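You operate a simulated robot arm through the tools that you are given. There is no shell and no other tool. Be economical: measure what you need, move in short steps, check, and stop when the job is done.

You run a simulated two-armed robot. Do the job below in one go: nothing can be reset, and whatever is moved stays where it is left.

TASK
Clear the stop and run the arc in the machine with the time on mid.
Fine: pull the red stop button out, push reset once, hold lever on, set the time knob; push the green go button once when the heat lamp is out and wait for the done lamp.

The check looks at the end state, three seconds after you hand in, the way a careful person would. Anything else that was tipped, shoved, dropped, spilled or broken makes it a failure.

THE ROBOT
Two 6-joint arms with two-finger parallel grippers on one trunk, on a base that drives. Base frame: it is fixed to the floor where the robot stands at the start and does not move with it; the origin is under the middle of the robot, x ahead of it, y to its left, z up. Units: m, rad, N and s.
The left shoulder is at the start at [0.05, 0.17, 1.11], the right one opposite. Each reaches about 1.092 m from its shoulder. Places, roughly: done lamp [0.8, -0.7, 1.3]; green go button [0.8, -0.7, 1.2]; hold lever [0.5, -0.9, 1]; red stop button [1, 0, 1.2]; reset button [0.8, -0.8, 1.2]; small teal arc with black tape (30x15x3 cm) [0.8, -0.3, 0.9]; time knob [0.8, -0.5, 1.3]. Payload 1.57 kg a hand.
Tool frame (each hand has its own): the origin (TCP) lies between the finger pads and is the grasp point; the fingertips stand 0.03 m ahead of it; z points along the fingers, y is the line along which they close. The gripper opens to 0.08 m. The fingers are 0.017 m wide and 0.012 m thick; the gripper's body (0.04 by 0.082 m) begins 0.08 m behind the TCP.
Orientation is told as [roll, pitch, yaw] about the base's x, y, z axes, in that order, counted from this pose: with the fingers straight down and closing along the base's y, the tool's x points along the base's -x, its y along +y and its z along -z.

THE INTERFACE
- The arms move only by the tool arm_command. It takes "left_rows", "right_rows" or both (then of equal length, played together; a hand with none holds still); each is text: rows parted by semicolons, each of 7 numbers parted by spaces: the turn, a rotation vector about the tool's x, y, z in units of 8 degrees (1.0 is 8 degrees), then the shift along the tool's x, y, z in units of 50 mm (1.0 is 50 mm), then the gripper command, from -1 (fully open) to 1 (shut), values between in proportion. In form: wx wy wz tx ty tz grip; .... A call has 1 to 8 rows; each row shifts and turns the commanded pose from where the row before left it, along the tool's axes as they then stand. A call with a number of a shift or a turn outside -1 to 1 is refused whole. Rows are played at 5 a second. More than 0.05 m and 0.15 rad between two rows, or a gripper value outside its range, and nothing of the call is played. Where a pose cannot be reached the arm comes as near as it can. A force on the tool above 40 N (or 10 N above the force at the start of the call, whichever is more), or a blocked arm, ends the call early, and 0.2 s more pass. Each finger travels about 0.072 m/s and halts on what it meets, pressing with about 20 N; the grip force reading is that of the motor and also rises with nothing between the fingers. The clock runs only during rows and for 0.2 s after the last one: add rows that do not move to give the fingers time. It gives the time, the measured TCP pose, the force on the tool (base axes), the opening and the grip force at its end, in the units of the frame above (readings bear some noise), with the torque about the TCP (base axes, N m) and any sound that the robot's microphone picked up.
- Cameras (640 x 400 px; columns grow to the right, rows downward): "scene" is now at [0.04, -0.0337, 1.6941]; the picture's right is [-0.36, -0.93, 0.00], its down [-0.56, 0.22, -0.80] and it looks along [0.74, -0.29, -0.60] (base axes); focal length 282 px, centre (320, 200). "left" rides on the left gripper at [0.072, 0.007, -0.122] in its tool frame; the picture's right is [-0.09, 1.00, 0.00], its down [-0.84, -0.08, -0.54] and it looks along [-0.54, -0.05, 0.84] (tool axes); focal length 238 px, centre (320, 200). "right" rides on the right gripper at [0.072, -0.007, -0.122] in its tool frame; the picture's right is [0.09, 1.00, 0.00], its down [-0.84, 0.08, -0.54] and it looks along [-0.54, 0.05, 0.84] (tool axes); focal length 238 px, centre (320, 200). There is no depth. A picture from a camera that has moved, and an enlarged one, comes with that camera's place and axes in the base frame and with its lens.
- grab_frame(camera): a new picture of that camera. It takes no simulated time.
- move_column(by): slides the trunk up (or, below 0, down) by that many m; the arms and the scene camera ride with it, the base frame stays. It gives what a move gives, with no picture.
- drive_base(legs): drives the robot by 1 to 6 legs, each [ahead, left, turn to the left] in m, m and rad, along the robot's own axes; the way and the turn of a leg run together, so that a leg with both is an arc; at most 1.5 m and 3.142 rad a leg. The arms and the cameras ride along, it lands a little off, and it stops where it bumps. It gives what a move gives.
- head_to(pan, tilt): turns the head with the scene camera to pan (to the left, within 1.501 rad either way) and tilt (down, from -0.506 to 1.204), counted from straight ahead of the robot. It gives what a move gives.
- zoom(camera, box): a new picture of the part [left, top, right, bottom] of that camera's present view, enlarged. It takes no simulated time.
- job_done(): hands the job in; it is judged then, once.

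Go step by step. Nothing tells you exact positions but the pictures and the camera data: compare them with the known pose of the tool, close in by small moves and look again before you grip or let go. The budget is 120 turns and 100 pictures, counting those below and the enlarged ones. Unless the task says otherwise, let go and move clear before handing in, and close with one line.

The tools are called after ">>>" as name(argument=value, ...) on one line, values as JSON. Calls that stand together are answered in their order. arm_command: Moves the arms, as the interface text tells. Its arguments: {"type":"object","properties":{"left_rows":{"type":"string"},"right_rows":{"type":"string"}},"required":[]} The other tools are called the same way: move_column (by) slides the trunk up or down; drive_base (legs) drives the base; head_to (pan, tilt) turns the head that bears the scene camera; grab_frame (camera) takes a picture; zoom (camera, box) takes an enlarged picture of a part of a camera's view; job_done () hands the job in.

At the start:

```text
time: 0.0
left_ee_pos: [0.5578, -0.1061, 1.0]
left_ee_rot: [0.0, -0.001, 0.0]
left_ft_force: [-0.3, 0.3, 0.5]
left_torque: [0.04, 0.0, 0.0]
left_grip_width: 0.0802
left_grasp_force: 0.1
right_ee_pos: [0.4163, -0.5801, 0.9995]
right_ee_rot: [0.001, 0.001, 0.0]
right_ft_force: [-0.6, 0.0, -0.1]
right_torque: [-0.01, 0.03, 0.03]
right_grip_width: 0.0799
right_grasp_force: 0.0
trunk travel left (down, up): [-0.725, 0.245]
robot x, y, heading: [0.004, 0.0009, -0.003]
head pan, tilt: [-0.37, 0.649]
```

scene: 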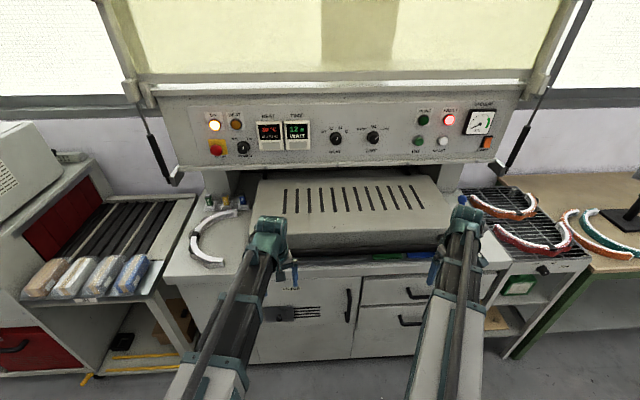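
right: 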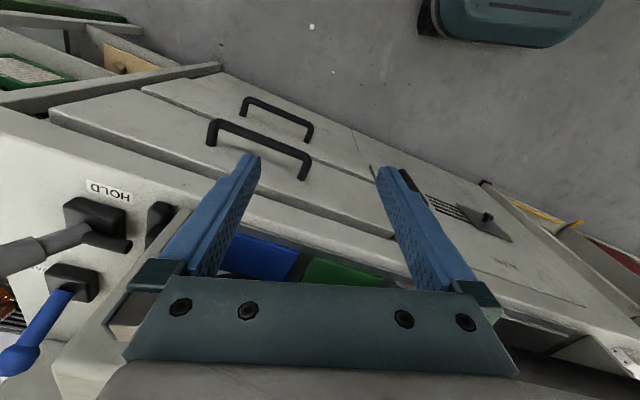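
left: 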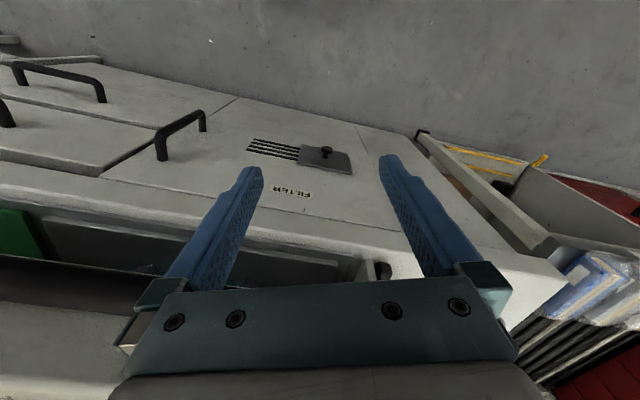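

I see a machine panel with lamps, knobs and buttons, and a hold lever on the front. I'll zoom in on the panel to read it.

>>> zoom(camera="scene", box=[190, 90, 350, 190])

>>> zoom(camera="scene", box=[350, 90, 510, 190])

>>> zoom(camera="scene", box=[230, 160, 470, 310])

>>> zoom(camera="right", box=[0, 160, 320, 360])

```text
4.00 times, centred on (270, 140) of scene
camera zoom: at [0.04, -0.0337, 1.6941], right [-0.36, -0.93, 0.0], down [-0.56, 0.22, -0.8], along [0.74, -0.29, -0.6], focal length 1129 px, centre (520, 440)
```

zoom: 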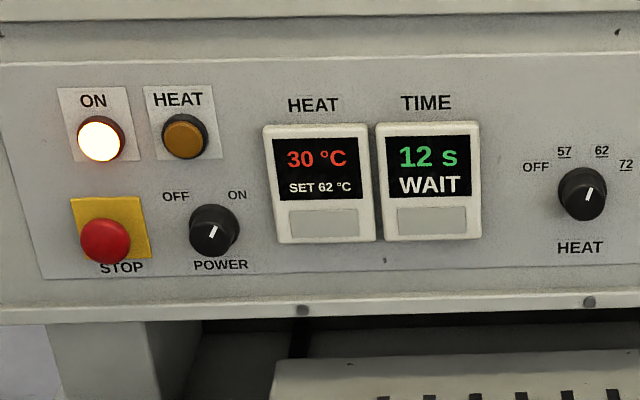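

```text
4.00 times, centred on (430, 140) of scene
camera zoom: at [0.04, -0.0337, 1.6941], right [-0.36, -0.93, 0.0], down [-0.56, 0.22, -0.8], along [0.74, -0.29, -0.6], focal length 1129 px, centre (-120, 440)
```

zoom: 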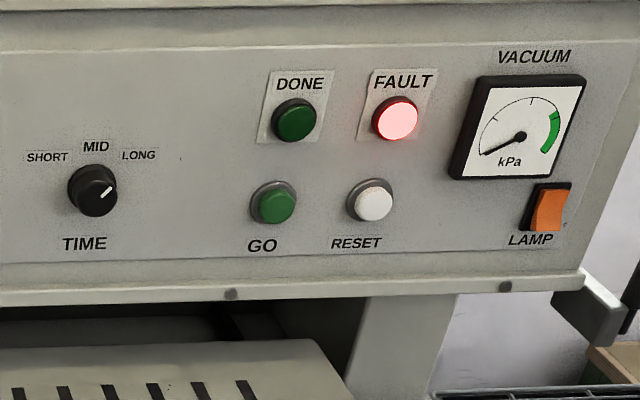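

```text
2.67 times, centred on (350, 235) of scene
camera zoom: at [0.04, -0.0337, 1.6941], right [-0.36, -0.93, 0.0], down [-0.56, 0.22, -0.8], along [0.74, -0.29, -0.6], focal length 752 px, centre (240, 107)
```

zoom: 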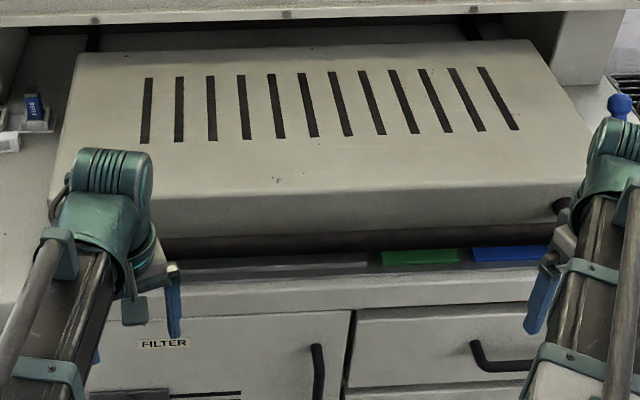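

```text
2.00 times, centred on (160, 260) of right
camera zoom: at [0.3451, -0.5847, 1.1224], right [-0.09, 1.0, 0.0], down [0.84, 0.08, 0.54], along [0.54, 0.05, -0.84], focal length 477 px, centre (640, 80)
```

zoom: 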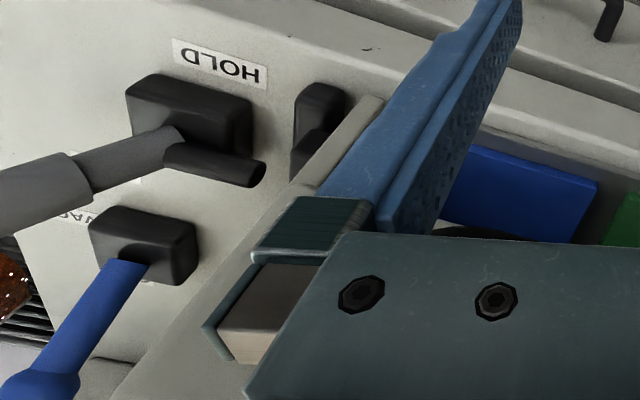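

The stop is pushed in, the fault lamp is lit, time points past LONG and the hold lever is at the right front. I take the machine to be turned about -0.3 rad, so I'll raise the arms, then square up and move closer.

>>> move_column(by=0.2)

>>> drive_base(legs=[[0, 0, -0.3], [0.08, -0.12, 0]])

>>> head_to(pan=0, tilt=0.55)

>>> grab_frame(camera="scene")

>>> grab_frame(camera="right")

```text
time: 2.2
left_ee_pos: [0.5577, -0.1057, 1.1987]
left_ee_rot: [-0.001, 0.001, 0.0]
left_ft_force: [0.4, 0.0, 0.3]
left_torque: [0.02, 0.0, 0.03]
left_grip_width: 0.0798
left_grasp_force: 0.0
right_ee_pos: [0.416, -0.5793, 1.2001]
right_ee_rot: [0.0, 0.0, 0.0]
right_ft_force: [-0.5, -0.5, -0.4]
right_torque: [0.01, -0.02, -0.02]
right_grip_width: 0.0799
right_grasp_force: 0.1
trunk travel left (down, up): [-0.925, 0.045]
robot x, y, heading: [0.0015, -0.0007, 0.0]
head pan, tilt: [-0.37, 0.649]
```

```text
time: 4.5
left_ee_pos: [0.5441, -0.4046, 1.199]
left_ee_rot: [0.0, 0.002, -0.299]
left_ft_force: [0.9, 0.2, -1.7]
left_torque: [0.05, 0.0, 0.02]
left_grip_width: 0.0799
left_grasp_force: 0.0
right_ee_pos: [0.27, -0.8154, 1.199]
right_ee_rot: [0.0, 0.002, -0.299]
right_ft_force: [-0.3, -1.1, 0.3]
right_torque: [0.04, 0.04, 0.01]
right_grip_width: 0.0801
right_grasp_force: 0.1
trunk travel left (down, up): [-0.925, 0.045]
robot x, y, heading: [0.0415, -0.1419, -0.301]
head pan, tilt: [-0.37, 0.649]
```

```text
time: 5.3
left_ee_pos: [0.5438, -0.4037, 1.2006]
left_ee_rot: [0.001, -0.001, -0.298]
left_ft_force: [0.2, 0.3, -1.1]
left_torque: [-0.01, 0.01, 0.03]
left_grip_width: 0.0801
left_grasp_force: 0.0
right_ee_pos: [0.2703, -0.8139, 1.1993]
right_ee_rot: [-0.001, 0.001, -0.299]
right_ft_force: [0.9, 0.2, -0.7]
right_torque: [-0.01, -0.03, 0.01]
right_grip_width: 0.0802
right_grasp_force: 0.0
trunk travel left (down, up): [-0.925, 0.045]
robot x, y, heading: [0.04, -0.1406, -0.294]
head pan, tilt: [0.0, 0.55]
```

```text
92 pictures are left
camera scene: at [0.0879, -0.1557, 1.9029], right [-0.29, -0.96, 0.0], down [-0.5, 0.15, -0.85], along [0.81, -0.25, -0.52], focal length 282 px, centre (320, 200)
```

scene: 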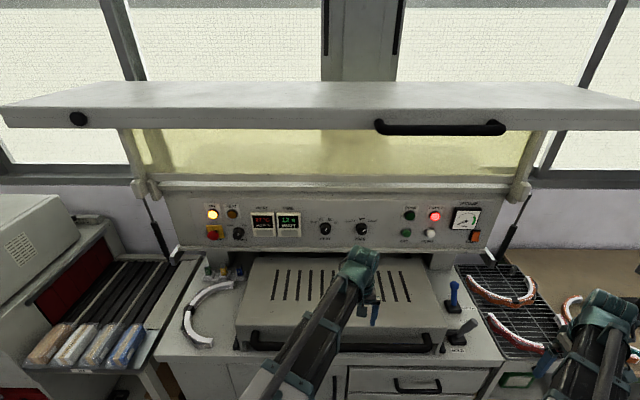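

```text
91 pictures are left
camera right: at [0.1993, -0.7986, 1.3223], right [0.2, 0.98, 0.0], down [0.82, -0.17, 0.54], along [0.53, -0.11, -0.84], focal length 238 px, centre (320, 200)
```

right: 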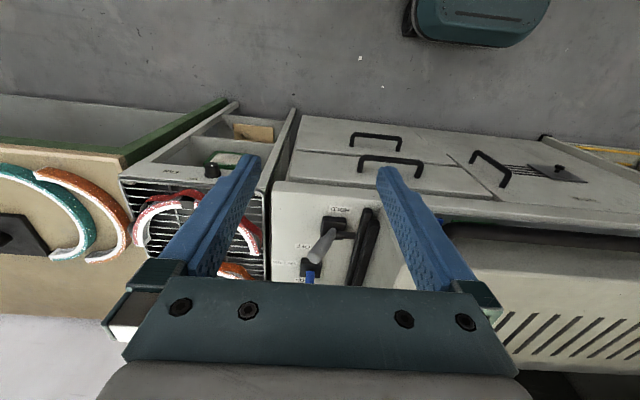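

Triangulating from the two views: stop is near (1.00, -0.02, 1.25), reset near (0.75, -0.79, 1.25), and the panel normal lies along (-0.95, 0.30). I'll turn both hands to point at the panel, with the left one in front of the stop.

>>> arm_command(left_rows="0 -0.94 0 0 0.85 0 -1;0 -0.94 0 0 0.85 0 -1;0 -0.94 0 0 0.85 0 -1;0 -0.94 0 0 0.85 0 -1;0 -0.94 0 0 0.85 0 -1;0 -0.94 0 0 0.85 0 -1;0 -0.94 0 0 0.85 0 -1;0 -0.94 0 0 0.85 0 -1")

>>> arm_command(left_rows="0 -0.94 0 0 0.85 0 -1;0 -0.94 0 0 0.85 0 -1;0 -0.94 0 0 0.85 0 -1;0 -0.94 0 0 0.63 0 -1;0 0 0 -1 0 0 -1;0 0 0 0 0 0 -1")

>>> grab_frame(camera="left")

>>> grab_frame(camera="scene")

```text
time: 7.1
left_ee_pos: [0.7255, -0.1055, 1.3101]
left_ee_rot: [0.001, -1.052, -0.3]
left_ft_force: [0.0, -0.4, -0.3]
left_torque: [0.01, 0.04, -0.03]
left_grip_width: 0.0799
left_grasp_force: 0.1
left hand out of reach, approached as far as the arm can: row 2, 3, 4, 5, 6, 7, 8
right_ee_pos: [0.2693, -0.8143, 1.2005]
right_ee_rot: [0.001, -0.002, -0.299]
right_ft_force: [0.1, 0.1, 0.4]
right_torque: [0.02, 0.04, -0.02]
right_grip_width: 0.08
right_grasp_force: 0.0
trunk travel left (down, up): [-0.925, 0.045]
robot x, y, heading: [0.0401, -0.1396, -0.302]
head pan, tilt: [0.0, 0.55]
```

```text
time: 8.5
left_ee_pos: [0.7751, 0.047, 1.4217]
left_ee_rot: [3.106, -1.565, 2.883]
left_ft_force: [0.4, 0.2, 0.1]
left_torque: [-0.02, -0.01, 0.0]
left_grip_width: 0.0796
left_grasp_force: 0.0
left hand out of reach, approached as far as the arm can: row 1, 2, 3, 4, 5
right_ee_pos: [0.2675, -0.8138, 1.1984]
right_ee_rot: [-0.001, 0.0, -0.298]
right_ft_force: [-0.3, 0.5, 0.8]
right_torque: [-0.01, -0.05, 0.02]
right_grip_width: 0.0801
right_grasp_force: 0.1
trunk travel left (down, up): [-0.925, 0.045]
robot x, y, heading: [0.0417, -0.137, -0.298]
head pan, tilt: [0.0, 0.55]
```

```text
90 pictures are left
camera left: at [0.6609, 0.0884, 1.3478], right [0.29, 0.95, 0.09], down [-0.55, 0.09, 0.83], along [0.79, -0.29, 0.55], focal length 238 px, centre (320, 200)
```

left: 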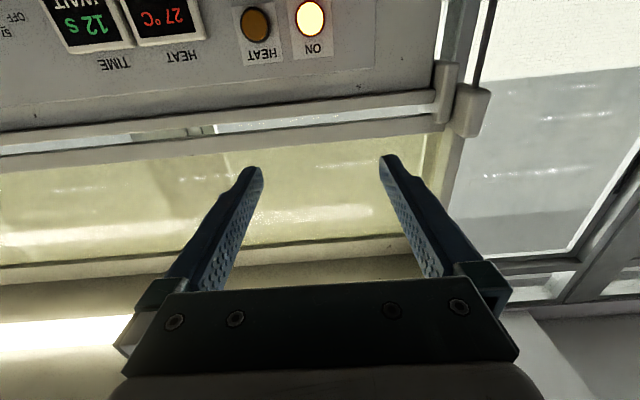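

```text
89 pictures are left
camera scene: at [0.0879, -0.1551, 1.9029], right [-0.29, -0.96, 0.0], down [-0.5, 0.15, -0.85], along [0.82, -0.25, -0.52], focal length 282 px, centre (320, 200)
```

scene: 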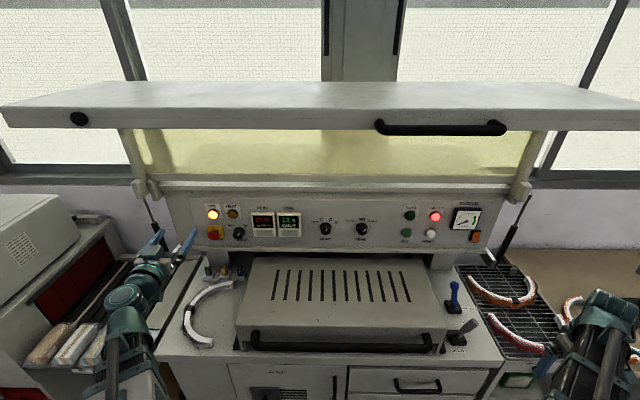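

The hand stayed short and high of the target because the pose is too close in for the arm. I'll go forward 0.1 m and see where it settles.

>>> arm_command(left_rows="0 0 0 0 0 1 -1;0 0 0 0 0 1 -1;0 0 0 0 0 0 -1")

```text
time: 9.3
left_ee_pos: [0.8696, 0.0153, 1.4208]
left_ee_rot: [3.093, -1.566, 2.891]
left_ft_force: [0.6, 0.7, 0.0]
left_torque: [0.03, -0.02, -0.03]
left_grip_width: 0.0801
left_grasp_force: 0.0
right_ee_pos: [0.2678, -0.8142, 1.2009]
right_ee_rot: [0.0, -0.001, -0.299]
right_ft_force: [-0.2, 0.0, 0.8]
right_torque: [0.01, -0.04, -0.01]
right_grip_width: 0.0798
right_grasp_force: 0.0
trunk travel left (down, up): [-0.925, 0.045]
robot x, y, heading: [0.0406, -0.1382, -0.297]
head pan, tilt: [0.0, 0.55]
```

Commands start from the measured pose, so now I lower the hand to the stop's height.

>>> arm_command(left_rows="0 0 0 1 0 0 -1;0 0 0 1 0 0 -1;0 0 0 1 0 0 -1;0 0 0 0.34 0 0 -1;0 0 0 0 0 0 -1")

>>> grab_frame(camera="left")

>>> zoom(camera="scene", box=[130, 190, 290, 290])

```text
time: 10.5
left_ee_pos: [0.8715, 0.0156, 1.4209]
left_ee_rot: [3.104, -1.567, 2.884]
left_ft_force: [0.2, -0.2, -0.4]
left_torque: [0.0, -0.05, 0.02]
left_grip_width: 0.0801
left_grasp_force: 0.1
left hand out of reach, approached as far as the arm can: row 1, 2, 3, 4
right_ee_pos: [0.2681, -0.8141, 1.2005]
right_ee_rot: [0.0, -0.001, -0.298]
right_ft_force: [0.4, -1.0, 0.4]
right_torque: [-0.01, -0.02, -0.02]
right_grip_width: 0.0802
right_grasp_force: 0.1
trunk travel left (down, up): [-0.925, 0.045]
robot x, y, heading: [0.0422, -0.1419, -0.299]
head pan, tilt: [0.0, 0.55]
```

```text
88 pictures are left
camera left: at [0.7568, 0.0582, 1.3475], right [0.29, 0.95, 0.09], down [-0.54, 0.09, 0.83], along [0.79, -0.29, 0.54], focal length 238 px, centre (320, 200)
```

left: 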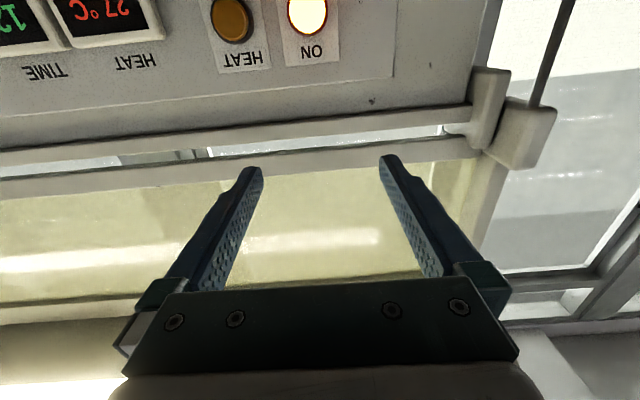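

```text
4.00 times, centred on (210, 240) of scene
camera zoom: at [0.0878, -0.1553, 1.9029], right [-0.29, -0.96, 0.0], down [-0.5, 0.15, -0.85], along [0.82, -0.25, -0.52], focal length 1129 px, centre (760, 40)
```

zoom: 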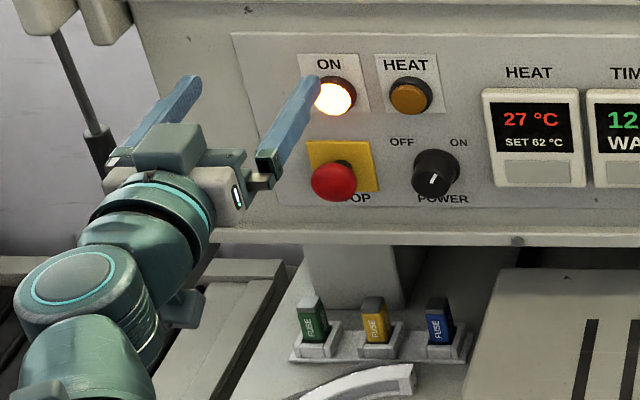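

The stop's place is clear, but the wrist can't point level any lower than this. I'll slide the trunk down instead.

>>> move_column(by=-0.165)

>>> grab_frame(camera="left")

>>> grab_frame(camera="scene")

```text
time: 12.4
left_ee_pos: [0.8719, 0.0159, 1.2559]
left_ee_rot: [3.1, -1.568, 2.885]
left_ft_force: [-0.5, -0.5, 0.5]
left_torque: [0.01, -0.03, 0.02]
left_grip_width: 0.0798
left_grasp_force: 0.1
right_ee_pos: [0.2689, -0.8138, 1.0342]
right_ee_rot: [-0.001, 0.0, -0.299]
right_ft_force: [-0.2, -0.3, -0.9]
right_torque: [-0.02, 0.01, -0.01]
right_grip_width: 0.0798
right_grasp_force: 0.1
trunk travel left (down, up): [-0.76, 0.21]
robot x, y, heading: [0.0416, -0.132, -0.299]
head pan, tilt: [0.0, 0.55]
```

```text
86 pictures are left
camera left: at [0.7568, 0.0582, 1.1826], right [0.29, 0.95, 0.09], down [-0.54, 0.09, 0.83], along [0.79, -0.29, 0.54], focal length 238 px, centre (320, 200)
```

left: 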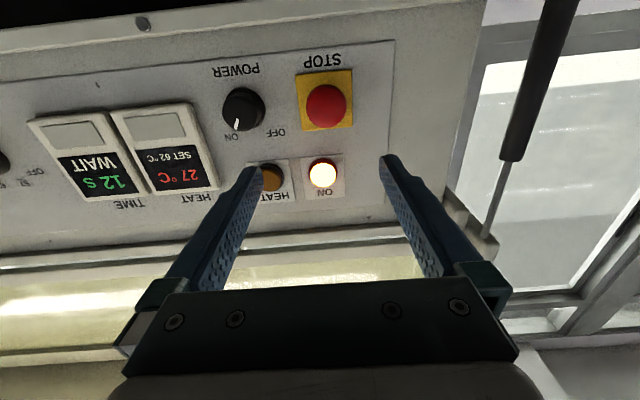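

```text
85 pictures are left
camera scene: at [0.0877, -0.1552, 1.738], right [-0.29, -0.96, 0.0], down [-0.5, 0.15, -0.85], along [0.82, -0.25, -0.52], focal length 282 px, centre (320, 200)
```

scene: 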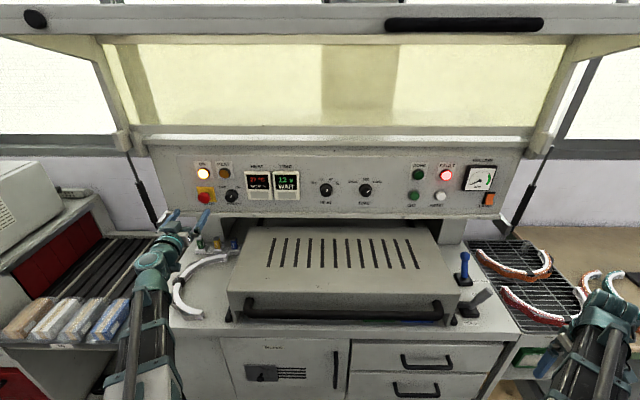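

The stop works out near (1.013, -0.019, 1.24). I'll lower the trunk a touch, narrow the fingers, centre sideways and close in.

>>> move_column(by=-0.014)

>>> arm_command(left_rows="0 0 0 0 0.16 0 -0.65;0 0 0 0 0 0.9 -0.65;0 0 0 0 0 0.7 -0.65;0 0 0 0 0 0 -0.65")

>>> grab_frame(camera="left")

>>> zoom(camera="scene", box=[150, 150, 270, 225])

```text
time: 13.0
left_ee_pos: [0.8703, 0.0148, 1.2397]
left_ee_rot: [3.113, -1.567, 2.875]
left_ft_force: [-0.8, -0.6, 0.3]
left_torque: [-0.03, 0.01, 0.0]
left_grip_width: 0.0801
left_grasp_force: 0.1
right_ee_pos: [0.2693, -0.8146, 1.0207]
right_ee_rot: [-0.001, 0.0, -0.299]
right_ft_force: [-0.2, -0.3, 0.2]
right_torque: [0.03, 0.02, -0.01]
right_grip_width: 0.0802
right_grasp_force: 0.1
trunk travel left (down, up): [-0.746, 0.224]
robot x, y, heading: [0.0436, -0.1395, -0.302]
head pan, tilt: [0.0, 0.55]
```

```text
time: 14.0
left_ee_pos: [0.9501, 0.0019, 1.241]
left_ee_rot: [3.089, -1.567, 2.897]
left_ft_force: [-0.1, -0.3, 0.8]
left_torque: [-0.02, 0.04, 0.05]
left_grip_width: 0.0661
left_grasp_force: 0.2
right_ee_pos: [0.2689, -0.8146, 1.0215]
right_ee_rot: [-0.001, 0.0, -0.298]
right_ft_force: [0.3, -0.6, 0.0]
right_torque: [0.01, -0.04, -0.01]
right_grip_width: 0.0802
right_grasp_force: 0.1
trunk travel left (down, up): [-0.746, 0.224]
robot x, y, heading: [0.0398, -0.1387, -0.298]
head pan, tilt: [0.0, 0.55]
```

```text
84 pictures are left
camera left: at [0.8357, 0.0431, 1.1685], right [0.29, 0.95, 0.09], down [-0.54, 0.09, 0.83], along [0.79, -0.29, 0.54], focal length 238 px, centre (320, 200)
```

left: 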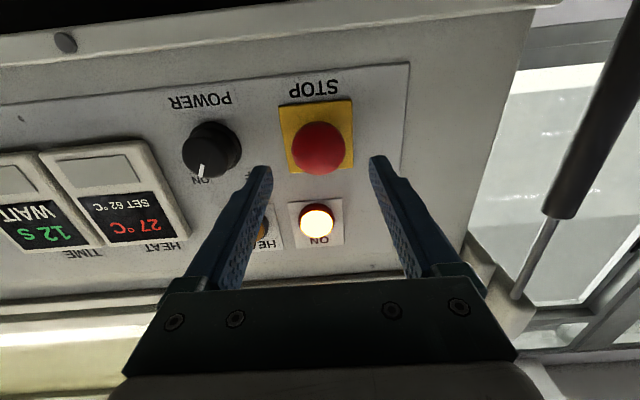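

```text
5.33 times, centred on (210, 188) of scene
camera zoom: at [0.0876, -0.1552, 1.7239], right [-0.29, -0.96, 0.0], down [-0.5, 0.15, -0.85], along [0.82, -0.25, -0.52], focal length 1505 px, centre (907, 267)
```

zoom: 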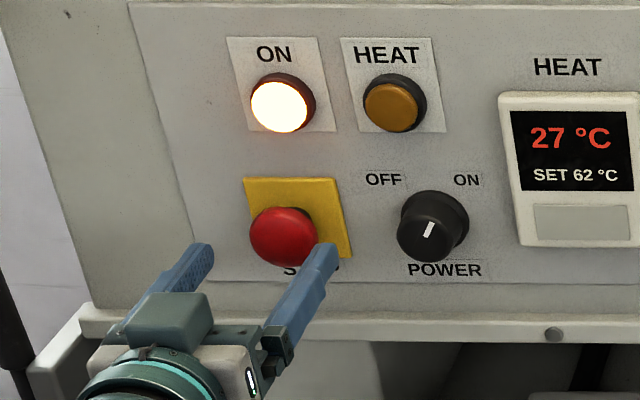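

The button sits centred between the fingers, its face about 7 cm ahead of the TCP. I'll advance 6.5 cm and grip it.

>>> arm_command(left_rows="0 0 0 0.08 0 0.7 -0.65;0 0 0 0 0 0.6 -0.65;0 0 0 0 0 0 -0.65")

>>> grab_frame(camera="left")

>>> zoom(camera="scene", box=[150, 150, 270, 225])

```text
time: 14.6
left_ee_pos: [1.0, -0.0137, 1.2414]
left_ee_rot: [1.881, -1.567, -2.178]
left_ft_force: [-6.3, 2.4, 4.7]
left_torque: [-0.25, -0.03, -0.27]
left_grip_width: 0.0654
left_grasp_force: 0.0
right_ee_pos: [0.269, -0.8146, 1.0219]
right_ee_rot: [-0.001, 0.001, -0.297]
right_ft_force: [1.2, -0.6, -0.2]
right_torque: [0.03, 0.02, 0.0]
right_grip_width: 0.0799
right_grasp_force: 0.1
trunk travel left (down, up): [-0.746, 0.224]
robot x, y, heading: [0.0414, -0.1371, -0.296]
head pan, tilt: [0.0, 0.55]
stopped in row 2 (left hand): the force on the tool passed its limit at 139 N (the readings are from after the stop); the commanded pose is now the measured one
```

```text
82 pictures are left
camera left: at [0.886, 0.0284, 1.1683], right [0.29, 0.95, 0.1], down [-0.54, 0.08, 0.84], along [0.79, -0.3, 0.54], focal length 238 px, centre (320, 200)
```

left: 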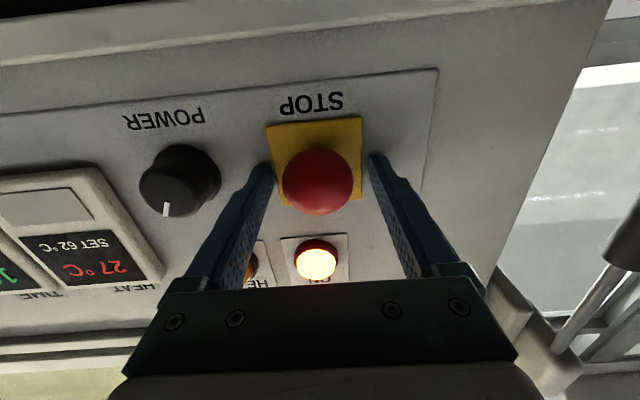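

```text
5.33 times, centred on (210, 188) of scene
camera zoom: at [0.0878, -0.1554, 1.724], right [-0.29, -0.96, 0.0], down [-0.5, 0.15, -0.85], along [0.82, -0.25, -0.52], focal length 1505 px, centre (907, 267)
```

zoom: 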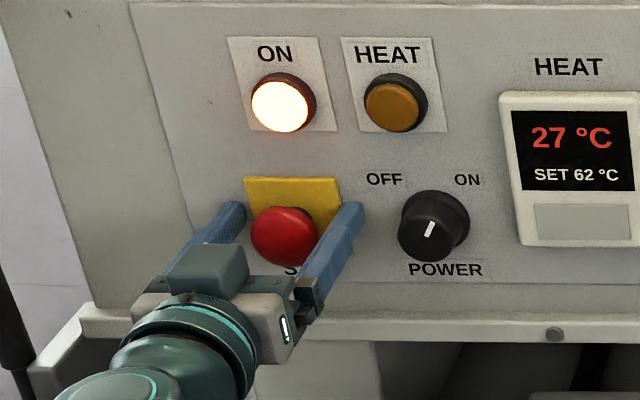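

The fingertips touched the panel at f≈0.987, and nothing looks changed. I'll back off a few millimetres, close on the button and pull slowly.

>>> arm_command(left_rows="0 0 0 0 0 -0.1 -0.65;0 0 0 0 0 0 0;0 0 0 0 0 0 0.4;0 0 0 0 0 0 0.4;0 0 0 0 0 0 0.4")

>>> grab_frame(camera="left")

```text
time: 15.8
left_ee_pos: [0.9958, -0.014, 1.2422]
left_ee_rot: [1.761, -1.566, -2.062]
left_ft_force: [-1.6, -3.3, -0.4]
left_torque: [-0.01, -0.02, 0.0]
left_grip_width: 0.0407
left_grasp_force: 45.1
right_ee_pos: [0.2699, -0.8153, 1.02]
right_ee_rot: [-0.001, 0.0, -0.298]
right_ft_force: [0.5, 0.0, 0.1]
right_torque: [0.0, 0.05, -0.03]
right_grip_width: 0.0799
right_grasp_force: 0.1
trunk travel left (down, up): [-0.746, 0.224]
robot x, y, heading: [0.042, -0.1398, -0.3]
head pan, tilt: [0.0, 0.55]
```

```text
80 pictures are left
camera left: at [0.8817, 0.029, 1.1683], right [0.29, 0.95, 0.1], down [-0.54, 0.08, 0.84], along [0.79, -0.3, 0.54], focal length 238 px, centre (320, 200)
```

left: 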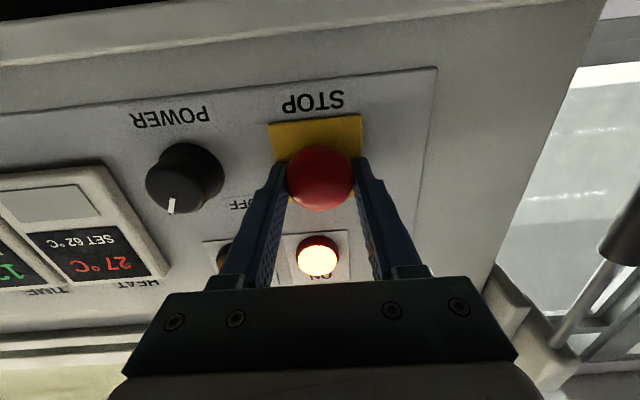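

The button is held with a 4.1 cm grip. Now I pull straight out.

>>> arm_command(left_rows="0 0 0 0 0 -0.1 0.5;0 0 0 0 0 -0.1 0.5;0 0 0 0 0 -0.1 0.5;0 0 0 0 0 0 0.5")

>>> grab_frame(camera="left")

>>> zoom(camera="scene", box=[150, 150, 270, 225])

```text
time: 16.8
left_ee_pos: [0.9839, -0.0106, 1.2407]
left_ee_rot: [1.493, -1.568, -1.795]
left_ft_force: [30.3, -6.2, 22.9]
left_torque: [-0.09, -0.35, 0.03]
left_grip_width: 0.041
left_grasp_force: 44.9
right_ee_pos: [0.2703, -0.8147, 1.0194]
right_ee_rot: [0.0, 0.002, -0.3]
right_ft_force: [0.3, 0.5, -0.6]
right_torque: [0.0, 0.0, 0.0]
right_grip_width: 0.0802
right_grasp_force: 0.0
trunk travel left (down, up): [-0.746, 0.224]
robot x, y, heading: [0.0453, -0.1393, -0.301]
head pan, tilt: [0.0, 0.55]
```

```text
79 pictures are left
camera left: at [0.8703, 0.0326, 1.1676], right [0.29, 0.95, 0.1], down [-0.54, 0.08, 0.84], along [0.79, -0.3, 0.54], focal length 238 px, centre (320, 200)
```

left: 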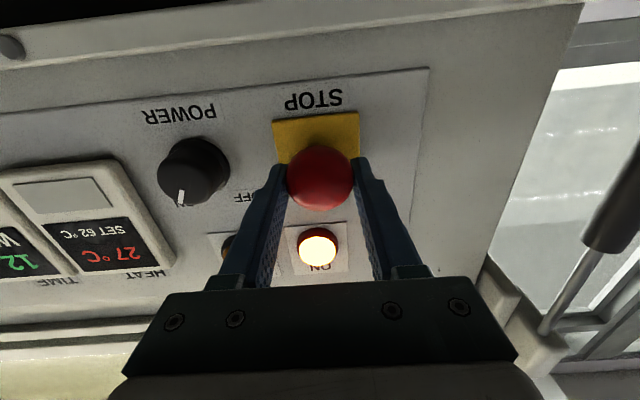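

```text
5.33 times, centred on (210, 188) of scene
camera zoom: at [0.0901, -0.1569, 1.724], right [-0.29, -0.96, 0.0], down [-0.5, 0.15, -0.85], along [0.81, -0.25, -0.52], focal length 1505 px, centre (907, 267)
```

zoom: 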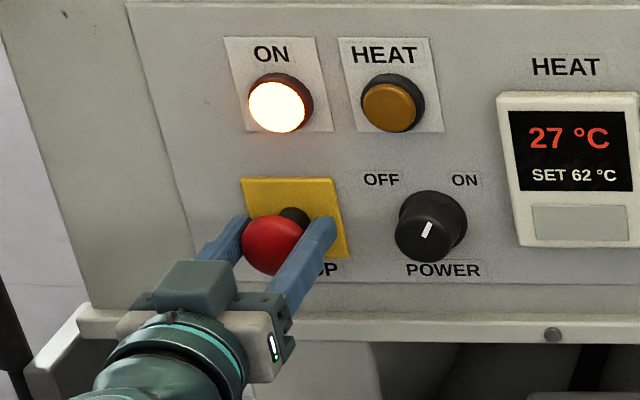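

The button has come out about 12 mm and now resists, so it's at its stop. I'll release it and back away.

>>> arm_command(left_rows="0 0 0 0 0 0 0;0 0 0 0 0 0 -0.65;0 0 0 0 0 0 -0.65;0 0 0 0 0 -0.6 -0.65;0 0 0 0 0 -1 -0.65;0 0 0 0 0 -0.5 -0.65;0 0 0 0 0 0 -0.65")

>>> grab_frame(camera="scene")

>>> zoom(camera="scene", box=[150, 150, 270, 225])

```text
time: 18.4
left_ee_pos: [0.88, 0.0223, 1.2405]
left_ee_rot: [1.757, -1.565, -2.058]
left_ft_force: [0.4, 0.0, 0.0]
left_torque: [0.0, -0.03, -0.05]
left_grip_width: 0.066
left_grasp_force: 0.0
right_ee_pos: [0.2692, -0.8142, 1.0201]
right_ee_rot: [0.002, -0.001, -0.296]
right_ft_force: [-0.7, -0.1, 0.0]
right_torque: [0.02, 0.0, 0.02]
right_grip_width: 0.0801
right_grasp_force: 0.2
trunk travel left (down, up): [-0.746, 0.224]
robot x, y, heading: [0.0425, -0.1352, -0.297]
head pan, tilt: [0.0, 0.55]
```

```text
77 pictures are left
camera scene: at [0.088, -0.1553, 1.7239], right [-0.29, -0.96, 0.0], down [-0.5, 0.15, -0.85], along [0.82, -0.25, -0.52], focal length 282 px, centre (320, 200)
```

scene: 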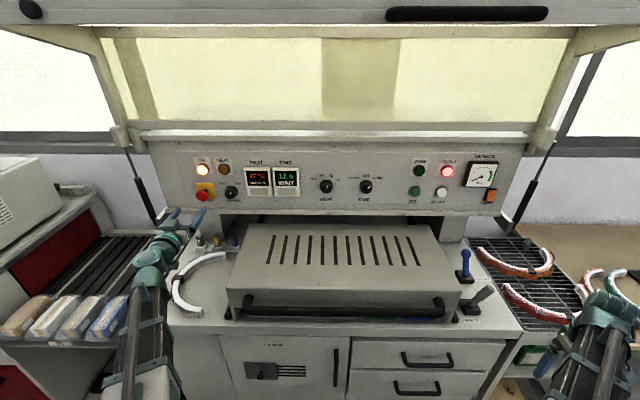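

```text
5.33 times, centred on (210, 188) of scene
camera zoom: at [0.088, -0.1553, 1.7239], right [-0.29, -0.96, 0.0], down [-0.5, 0.15, -0.85], along [0.82, -0.25, -0.52], focal length 1505 px, centre (907, 267)
```

zoom: 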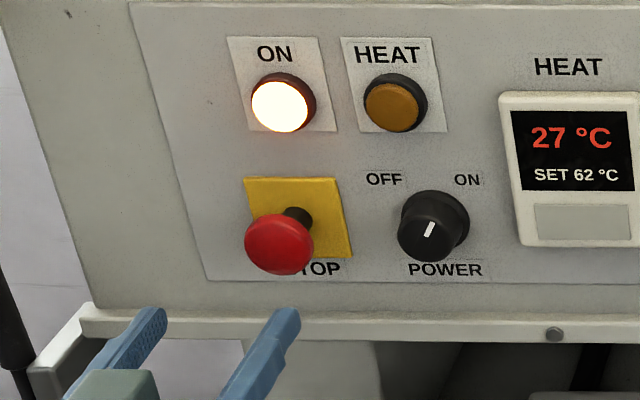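

The stop is out and stays out. Next comes reset with the right hand: fingers shut, raised, moved forward and turned to face the panel.

>>> arm_command(right_rows="0 0 0 0 0 -1 1;0 0 0 0 0 -1 1;0 0 0 0 0 -1 1;0 0 0 0 0 -1 1;0 0 0 -1 0.4 0 1;0 0 0 -1 0.4 0 1;0 0 0 -1 0.4 0 1;0 0 0 -1 0.4 0 1")

>>> arm_command(right_rows="0 -0.94 0 0 0.4 0 1;0 -0.94 0 0 0.4 0 1;0 -0.94 0 0 0.4 0 1;0 -0.94 0 0 0.4 0 1;0 -0.94 0 0 0 0 1;0 -0.94 0 0 0 0 1;0 -0.94 0 0 0 0 1;0 -0.94 0 0 0 0 1")

>>> arm_command(right_rows="0 -0.94 0 0 0 0 1;0 -0.94 0 0 0 0 1;0 -0.94 0 0 0 0 1;0 -0.94 0 0 0 0 1;0 0 0 0 0 0 1")

>>> grab_frame(camera="right")

>>> grab_frame(camera="scene")

```text
refused: row 5 steps farther than a row can; nothing moved
```

```text
time: 20.2
left_ee_pos: [0.8804, 0.0214, 1.2417]
left_ee_rot: [1.796, -1.565, -2.095]
left_ft_force: [0.5, 0.7, 0.2]
left_torque: [-0.01, -0.02, 0.0]
left_grip_width: 0.066
left_grasp_force: 0.0
right_ee_pos: [0.3018, -0.7715, 1.1317]
right_ee_rot: [0.001, -1.052, -0.297]
right_ft_force: [-0.3, 0.1, -1.0]
right_torque: [0.01, 0.03, -0.05]
right_grip_width: 0.0001
right_grasp_force: 20.1
right hand out of reach, approached as far as the arm can: row 2, 3, 4, 5, 6, 7, 8
trunk travel left (down, up): [-0.746, 0.224]
robot x, y, heading: [0.0415, -0.1409, -0.291]
head pan, tilt: [0.0, 0.55]
```

```text
time: 21.4
left_ee_pos: [0.8806, 0.0206, 1.2413]
left_ee_rot: [1.774, -1.565, -2.076]
left_ft_force: [-0.1, -0.2, -0.8]
left_torque: [0.03, -0.01, 0.0]
left_grip_width: 0.0659
left_grasp_force: 0.1
right_ee_pos: [0.3043, -0.7853, 1.242]
right_ee_rot: [-3.028, -1.567, 2.731]
right_ft_force: [0.2, -0.2, -0.6]
right_torque: [-0.05, -0.02, 0.04]
right_grip_width: 0.0
right_grasp_force: 19.8
right hand out of reach, approached as far as the arm can: row 1, 2, 3, 4
trunk travel left (down, up): [-0.746, 0.224]
robot x, y, heading: [0.0402, -0.1405, -0.297]
head pan, tilt: [0.0, 0.55]
```

```text
75 pictures are left
camera right: at [0.1863, -0.7543, 1.17], right [0.29, 0.95, -0.09], down [-0.5, 0.23, 0.83], along [0.82, -0.2, 0.54], focal length 238 px, centre (320, 200)
```

right: 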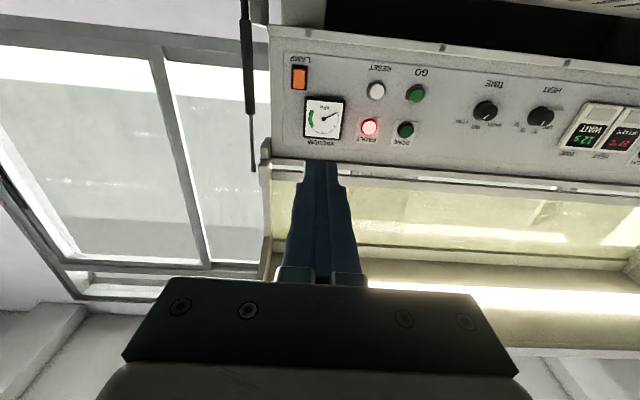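

```text
74 pictures are left
camera scene: at [0.0878, -0.1552, 1.7239], right [-0.29, -0.96, 0.0], down [-0.5, 0.15, -0.85], along [0.82, -0.25, -0.52], focal length 282 px, centre (320, 200)
```

scene: 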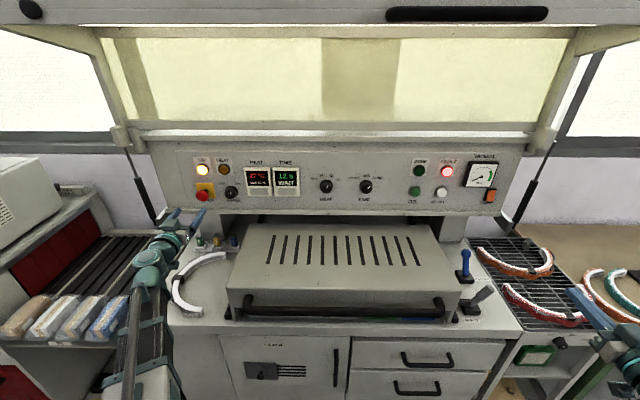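

The right hand now points at the panel at z 1.24, in free space. I'll move it forward and to the left, in front of reset.

>>> arm_command(right_rows="0 0 0 0 0.4 0.9 1;0 0 0 0 0.4 0.9 1;0 0 0 0 0.4 0.9 1;0 0 0 0 0.4 0.9 1;0 0 0 0 0.4 0.9 1;0 0 0 0 0.4 0.9 1;0 0 0 0 0 0 1")

>>> grab_frame(camera="right")

>>> grab_frame(camera="scene")

```text
time: 23.0
left_ee_pos: [0.8803, 0.0219, 1.2418]
left_ee_rot: [1.807, -1.565, -2.109]
left_ft_force: [-0.7, 0.4, -0.5]
left_torque: [0.02, -0.04, -0.01]
left_grip_width: 0.0664
left_grasp_force: 0.1
right_ee_pos: [0.5974, -0.749, 1.2435]
right_ee_rot: [-3.135, -1.563, 2.835]
right_ft_force: [-0.7, 0.3, -0.1]
right_torque: [0.02, -0.02, -0.01]
right_grip_width: 0.0002
right_grasp_force: 20.2
trunk travel left (down, up): [-0.746, 0.224]
robot x, y, heading: [0.0376, -0.1347, -0.296]
head pan, tilt: [0.0, 0.55]
```

```text
73 pictures are left
camera right: at [0.48, -0.7197, 1.1704], right [0.29, 0.95, -0.09], down [-0.5, 0.23, 0.83], along [0.81, -0.2, 0.55], focal length 238 px, centre (320, 200)
```

right: 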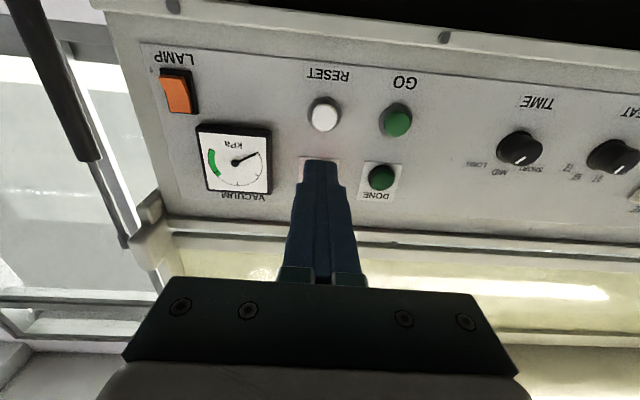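

```text
72 pictures are left
camera scene: at [0.0875, -0.1552, 1.7239], right [-0.29, -0.96, 0.0], down [-0.5, 0.15, -0.85], along [0.82, -0.25, -0.52], focal length 282 px, centre (320, 200)
```

scene: 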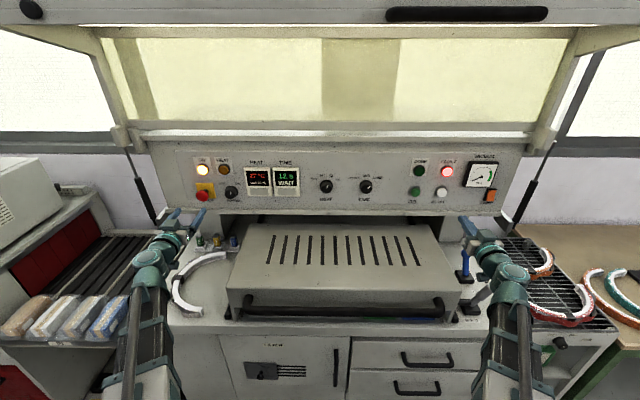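

Reset is about 17.6 cm ahead of the TCP and almost centred. I'll advance to about 2 cm short and look.

>>> arm_command(right_rows="0 0 0 0 0.1 0.9 1;0 0 0 0 0 0.8 1;0 0 0 0 0 0.8 1;0 0 0 0 0 0 1")

>>> grab_frame(camera="right")

>>> zoom(camera="scene", box=[390, 150, 510, 225])

```text
time: 24.0
left_ee_pos: [0.8807, 0.0214, 1.2406]
left_ee_rot: [1.813, -1.565, -2.111]
left_ft_force: [0.1, -0.6, -0.2]
left_torque: [-0.02, -0.01, -0.02]
left_grip_width: 0.066
left_grasp_force: 0.0
right_ee_pos: [0.7177, -0.7805, 1.2412]
right_ee_rot: [-3.114, -1.567, 2.816]
right_ft_force: [-0.5, -0.7, -0.1]
right_torque: [-0.01, 0.01, -0.02]
right_grip_width: 0.0
right_grasp_force: 19.5
trunk travel left (down, up): [-0.746, 0.224]
robot x, y, heading: [0.0425, -0.1388, -0.299]
head pan, tilt: [0.0, 0.55]
```

```text
71 pictures are left
camera right: at [0.6013, -0.7513, 1.1703], right [0.29, 0.95, -0.09], down [-0.5, 0.23, 0.83], along [0.82, -0.2, 0.54], focal length 238 px, centre (320, 200)
```

right: 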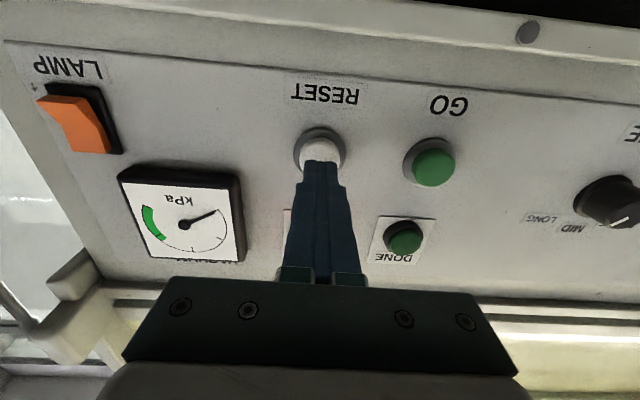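

```text
5.33 times, centred on (450, 188) of scene
camera zoom: at [0.0875, -0.155, 1.7239], right [-0.29, -0.96, 0.0], down [-0.5, 0.15, -0.85], along [0.82, -0.25, -0.52], focal length 1505 px, centre (-373, 267)
```

zoom: 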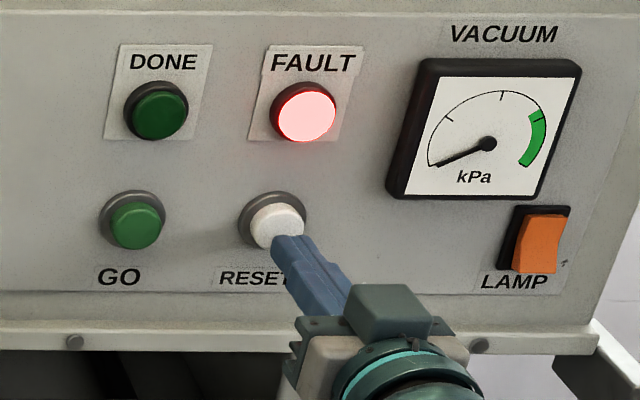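

The tip lines up with reset. I'll press in 4 mm steps; contact force will end the move.

>>> arm_command(right_rows="0 0 0 0 0 0.1 1;0 0 0 0 0 0.1 1;0 0 0 0 0 0.08 1;0 0 0 0 0 0.06 1;0 0 0 0 0 0.06 1;0 0 0 0 0 0 1")

>>> zoom(camera="scene", box=[390, 150, 510, 225])

```text
time: 25.4
left_ee_pos: [0.8788, 0.0214, 1.2415]
left_ee_rot: [1.898, -1.565, -2.195]
left_ft_force: [0.6, -0.7, 0.3]
left_torque: [-0.02, -0.02, 0.01]
left_grip_width: 0.066
left_grasp_force: 0.0
right_ee_pos: [0.7368, -0.7854, 1.2418]
right_ee_rot: [-3.101, -1.564, 2.804]
right_ft_force: [-7.7, 3.1, -3.9]
right_torque: [0.02, 0.11, 0.01]
right_grip_width: 0.0
right_grasp_force: 19.7
trunk travel left (down, up): [-0.746, 0.224]
robot x, y, heading: [0.0429, -0.137, -0.306]
head pan, tilt: [0.0, 0.55]
heard: click
```

```text
5.33 times, centred on (450, 188) of scene
camera zoom: at [0.0867, -0.155, 1.7239], right [-0.29, -0.96, 0.0], down [-0.5, 0.15, -0.85], along [0.82, -0.25, -0.52], focal length 1505 px, centre (-373, 267)
```

zoom: 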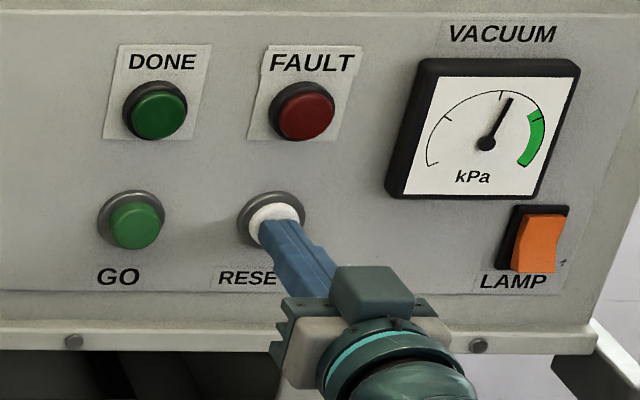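

A click, the fault lamp is out and the vacuum is rising. I'll back the right hand off and look at the hold lever.

>>> arm_command(right_rows="0 0 0 0 0 -1 1;0 0 0 0 0 -1 1;0 0 0 0 0 -1 1;0 0 0 0 0 0 1")

>>> zoom(camera="scene", box=[420, 220, 540, 345])

>>> zoom(camera="scene", box=[180, 150, 510, 225])

```text
time: 26.4
left_ee_pos: [0.879, 0.0217, 1.2408]
left_ee_rot: [1.721, -1.566, -2.023]
left_ft_force: [0.3, 0.8, 0.1]
left_torque: [0.01, -0.01, -0.02]
left_grip_width: 0.0661
left_grasp_force: 0.1
right_ee_pos: [0.5955, -0.7417, 1.2424]
right_ee_rot: [-3.125, -1.563, 2.828]
right_ft_force: [0.7, -0.3, -0.5]
right_torque: [-0.02, 0.02, 0.01]
right_grip_width: 0.0001
right_grasp_force: 19.8
trunk travel left (down, up): [-0.746, 0.224]
robot x, y, heading: [0.0384, -0.1361, -0.297]
head pan, tilt: [0.0, 0.55]
```

```text
3.20 times, centred on (480, 282) of scene
camera zoom: at [0.0882, -0.1554, 1.7239], right [-0.29, -0.96, 0.0], down [-0.5, 0.15, -0.85], along [0.81, -0.25, -0.52], focal length 903 px, centre (-192, -64)
```

zoom: 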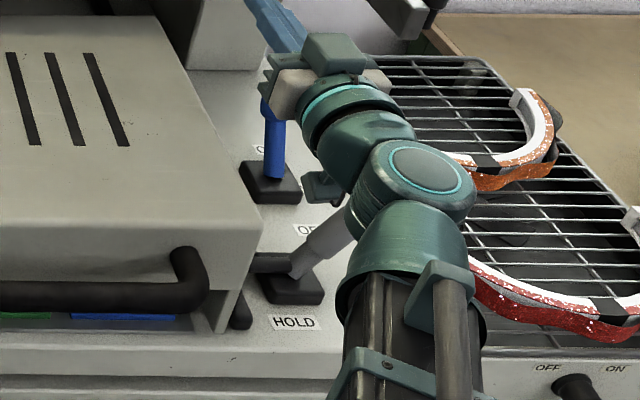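

```text
1.94 times, centred on (345, 188) of scene
camera zoom: at [0.0882, -0.1554, 1.7239], right [-0.29, -0.96, 0.0], down [-0.5, 0.15, -0.85], along [0.81, -0.25, -0.52], focal length 547 px, centre (272, 224)
```

zoom: 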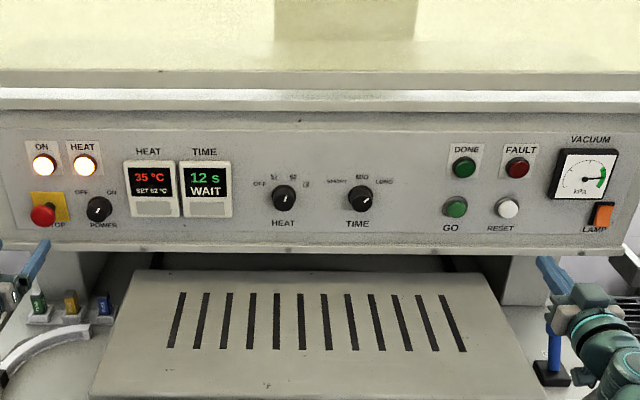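

Heating has begun. I'll bring the right hand left in front of the time knob, which also clears the view of the hold lever.

>>> arm_command(right_rows="0 0 0 0 1 0 -0.2;0 0 0 0 1 0 -0.2;0 0 0 0 1 0 -0.2;0 0 0 0 1 0 -0.2;0 0 0 0 1 0 -0.2;0 0 0 -0.3 0 0 -0.2;0 0 0 0 0 0 -0.2")

>>> grab_frame(camera="right")

>>> zoom(camera="scene", box=[420, 220, 540, 345])

>>> zoom(camera="scene", box=[310, 150, 430, 225])

```text
time: 28.0
left_ee_pos: [0.8806, 0.0216, 1.2412]
left_ee_rot: [1.767, -1.567, -2.066]
left_ft_force: [-0.3, 0.2, -0.4]
left_torque: [0.03, 0.01, 0.03]
left_grip_width: 0.066
left_grasp_force: 0.0
right_ee_pos: [0.6659, -0.5133, 1.2421]
right_ee_rot: [-3.139, -1.565, 2.841]
right_ft_force: [-0.4, 0.1, 0.1]
right_torque: [0.0, 0.01, 0.02]
right_grip_width: 0.0483
right_grasp_force: 0.1
right hand out of reach, approached as far as the arm can: row 5, 6
trunk travel left (down, up): [-0.746, 0.224]
robot x, y, heading: [0.0404, -0.1381, -0.293]
head pan, tilt: [0.0, 0.55]
```

```text
66 pictures are left
camera right: at [0.5477, -0.4823, 1.1701], right [0.29, 0.95, -0.09], down [-0.5, 0.23, 0.83], along [0.82, -0.2, 0.54], focal length 238 px, centre (320, 200)
```

right: 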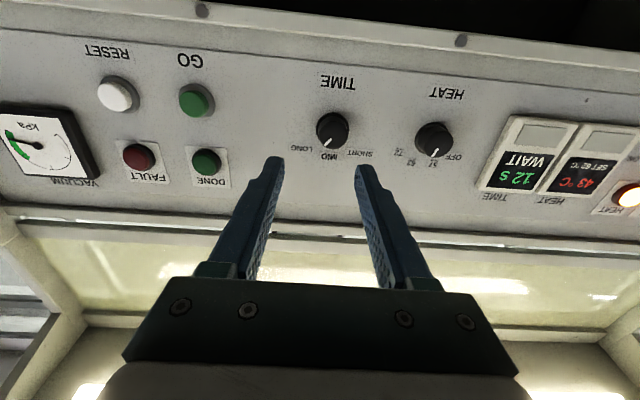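

```text
3.20 times, centred on (480, 282) of scene
camera zoom: at [0.0878, -0.1554, 1.7239], right [-0.29, -0.96, 0.0], down [-0.5, 0.15, -0.85], along [0.82, -0.25, -0.52], focal length 903 px, centre (-192, -64)
```

zoom: 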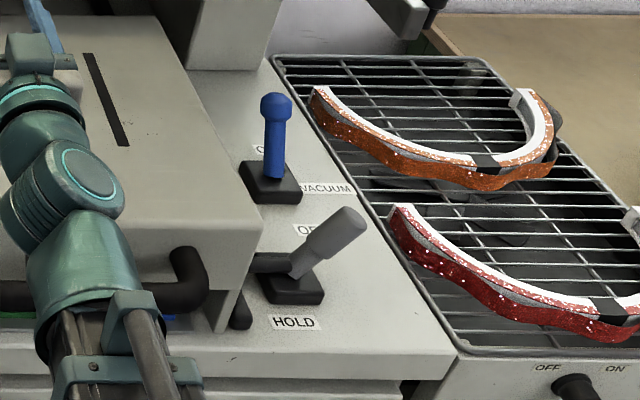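

```text
5.33 times, centred on (370, 188) of scene
camera zoom: at [0.0878, -0.1554, 1.7239], right [-0.29, -0.96, 0.0], down [-0.5, 0.15, -0.85], along [0.82, -0.25, -0.52], focal length 1505 px, centre (53, 267)
```

zoom: 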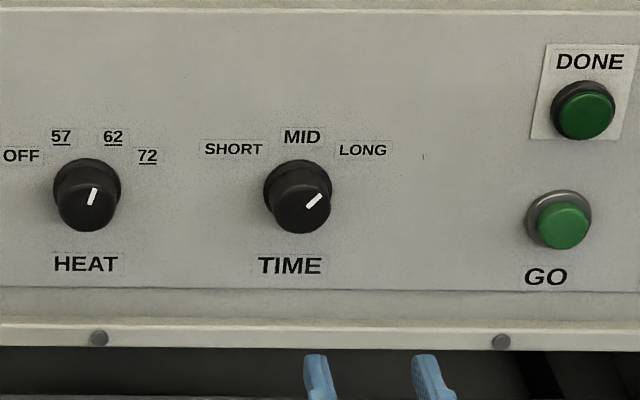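

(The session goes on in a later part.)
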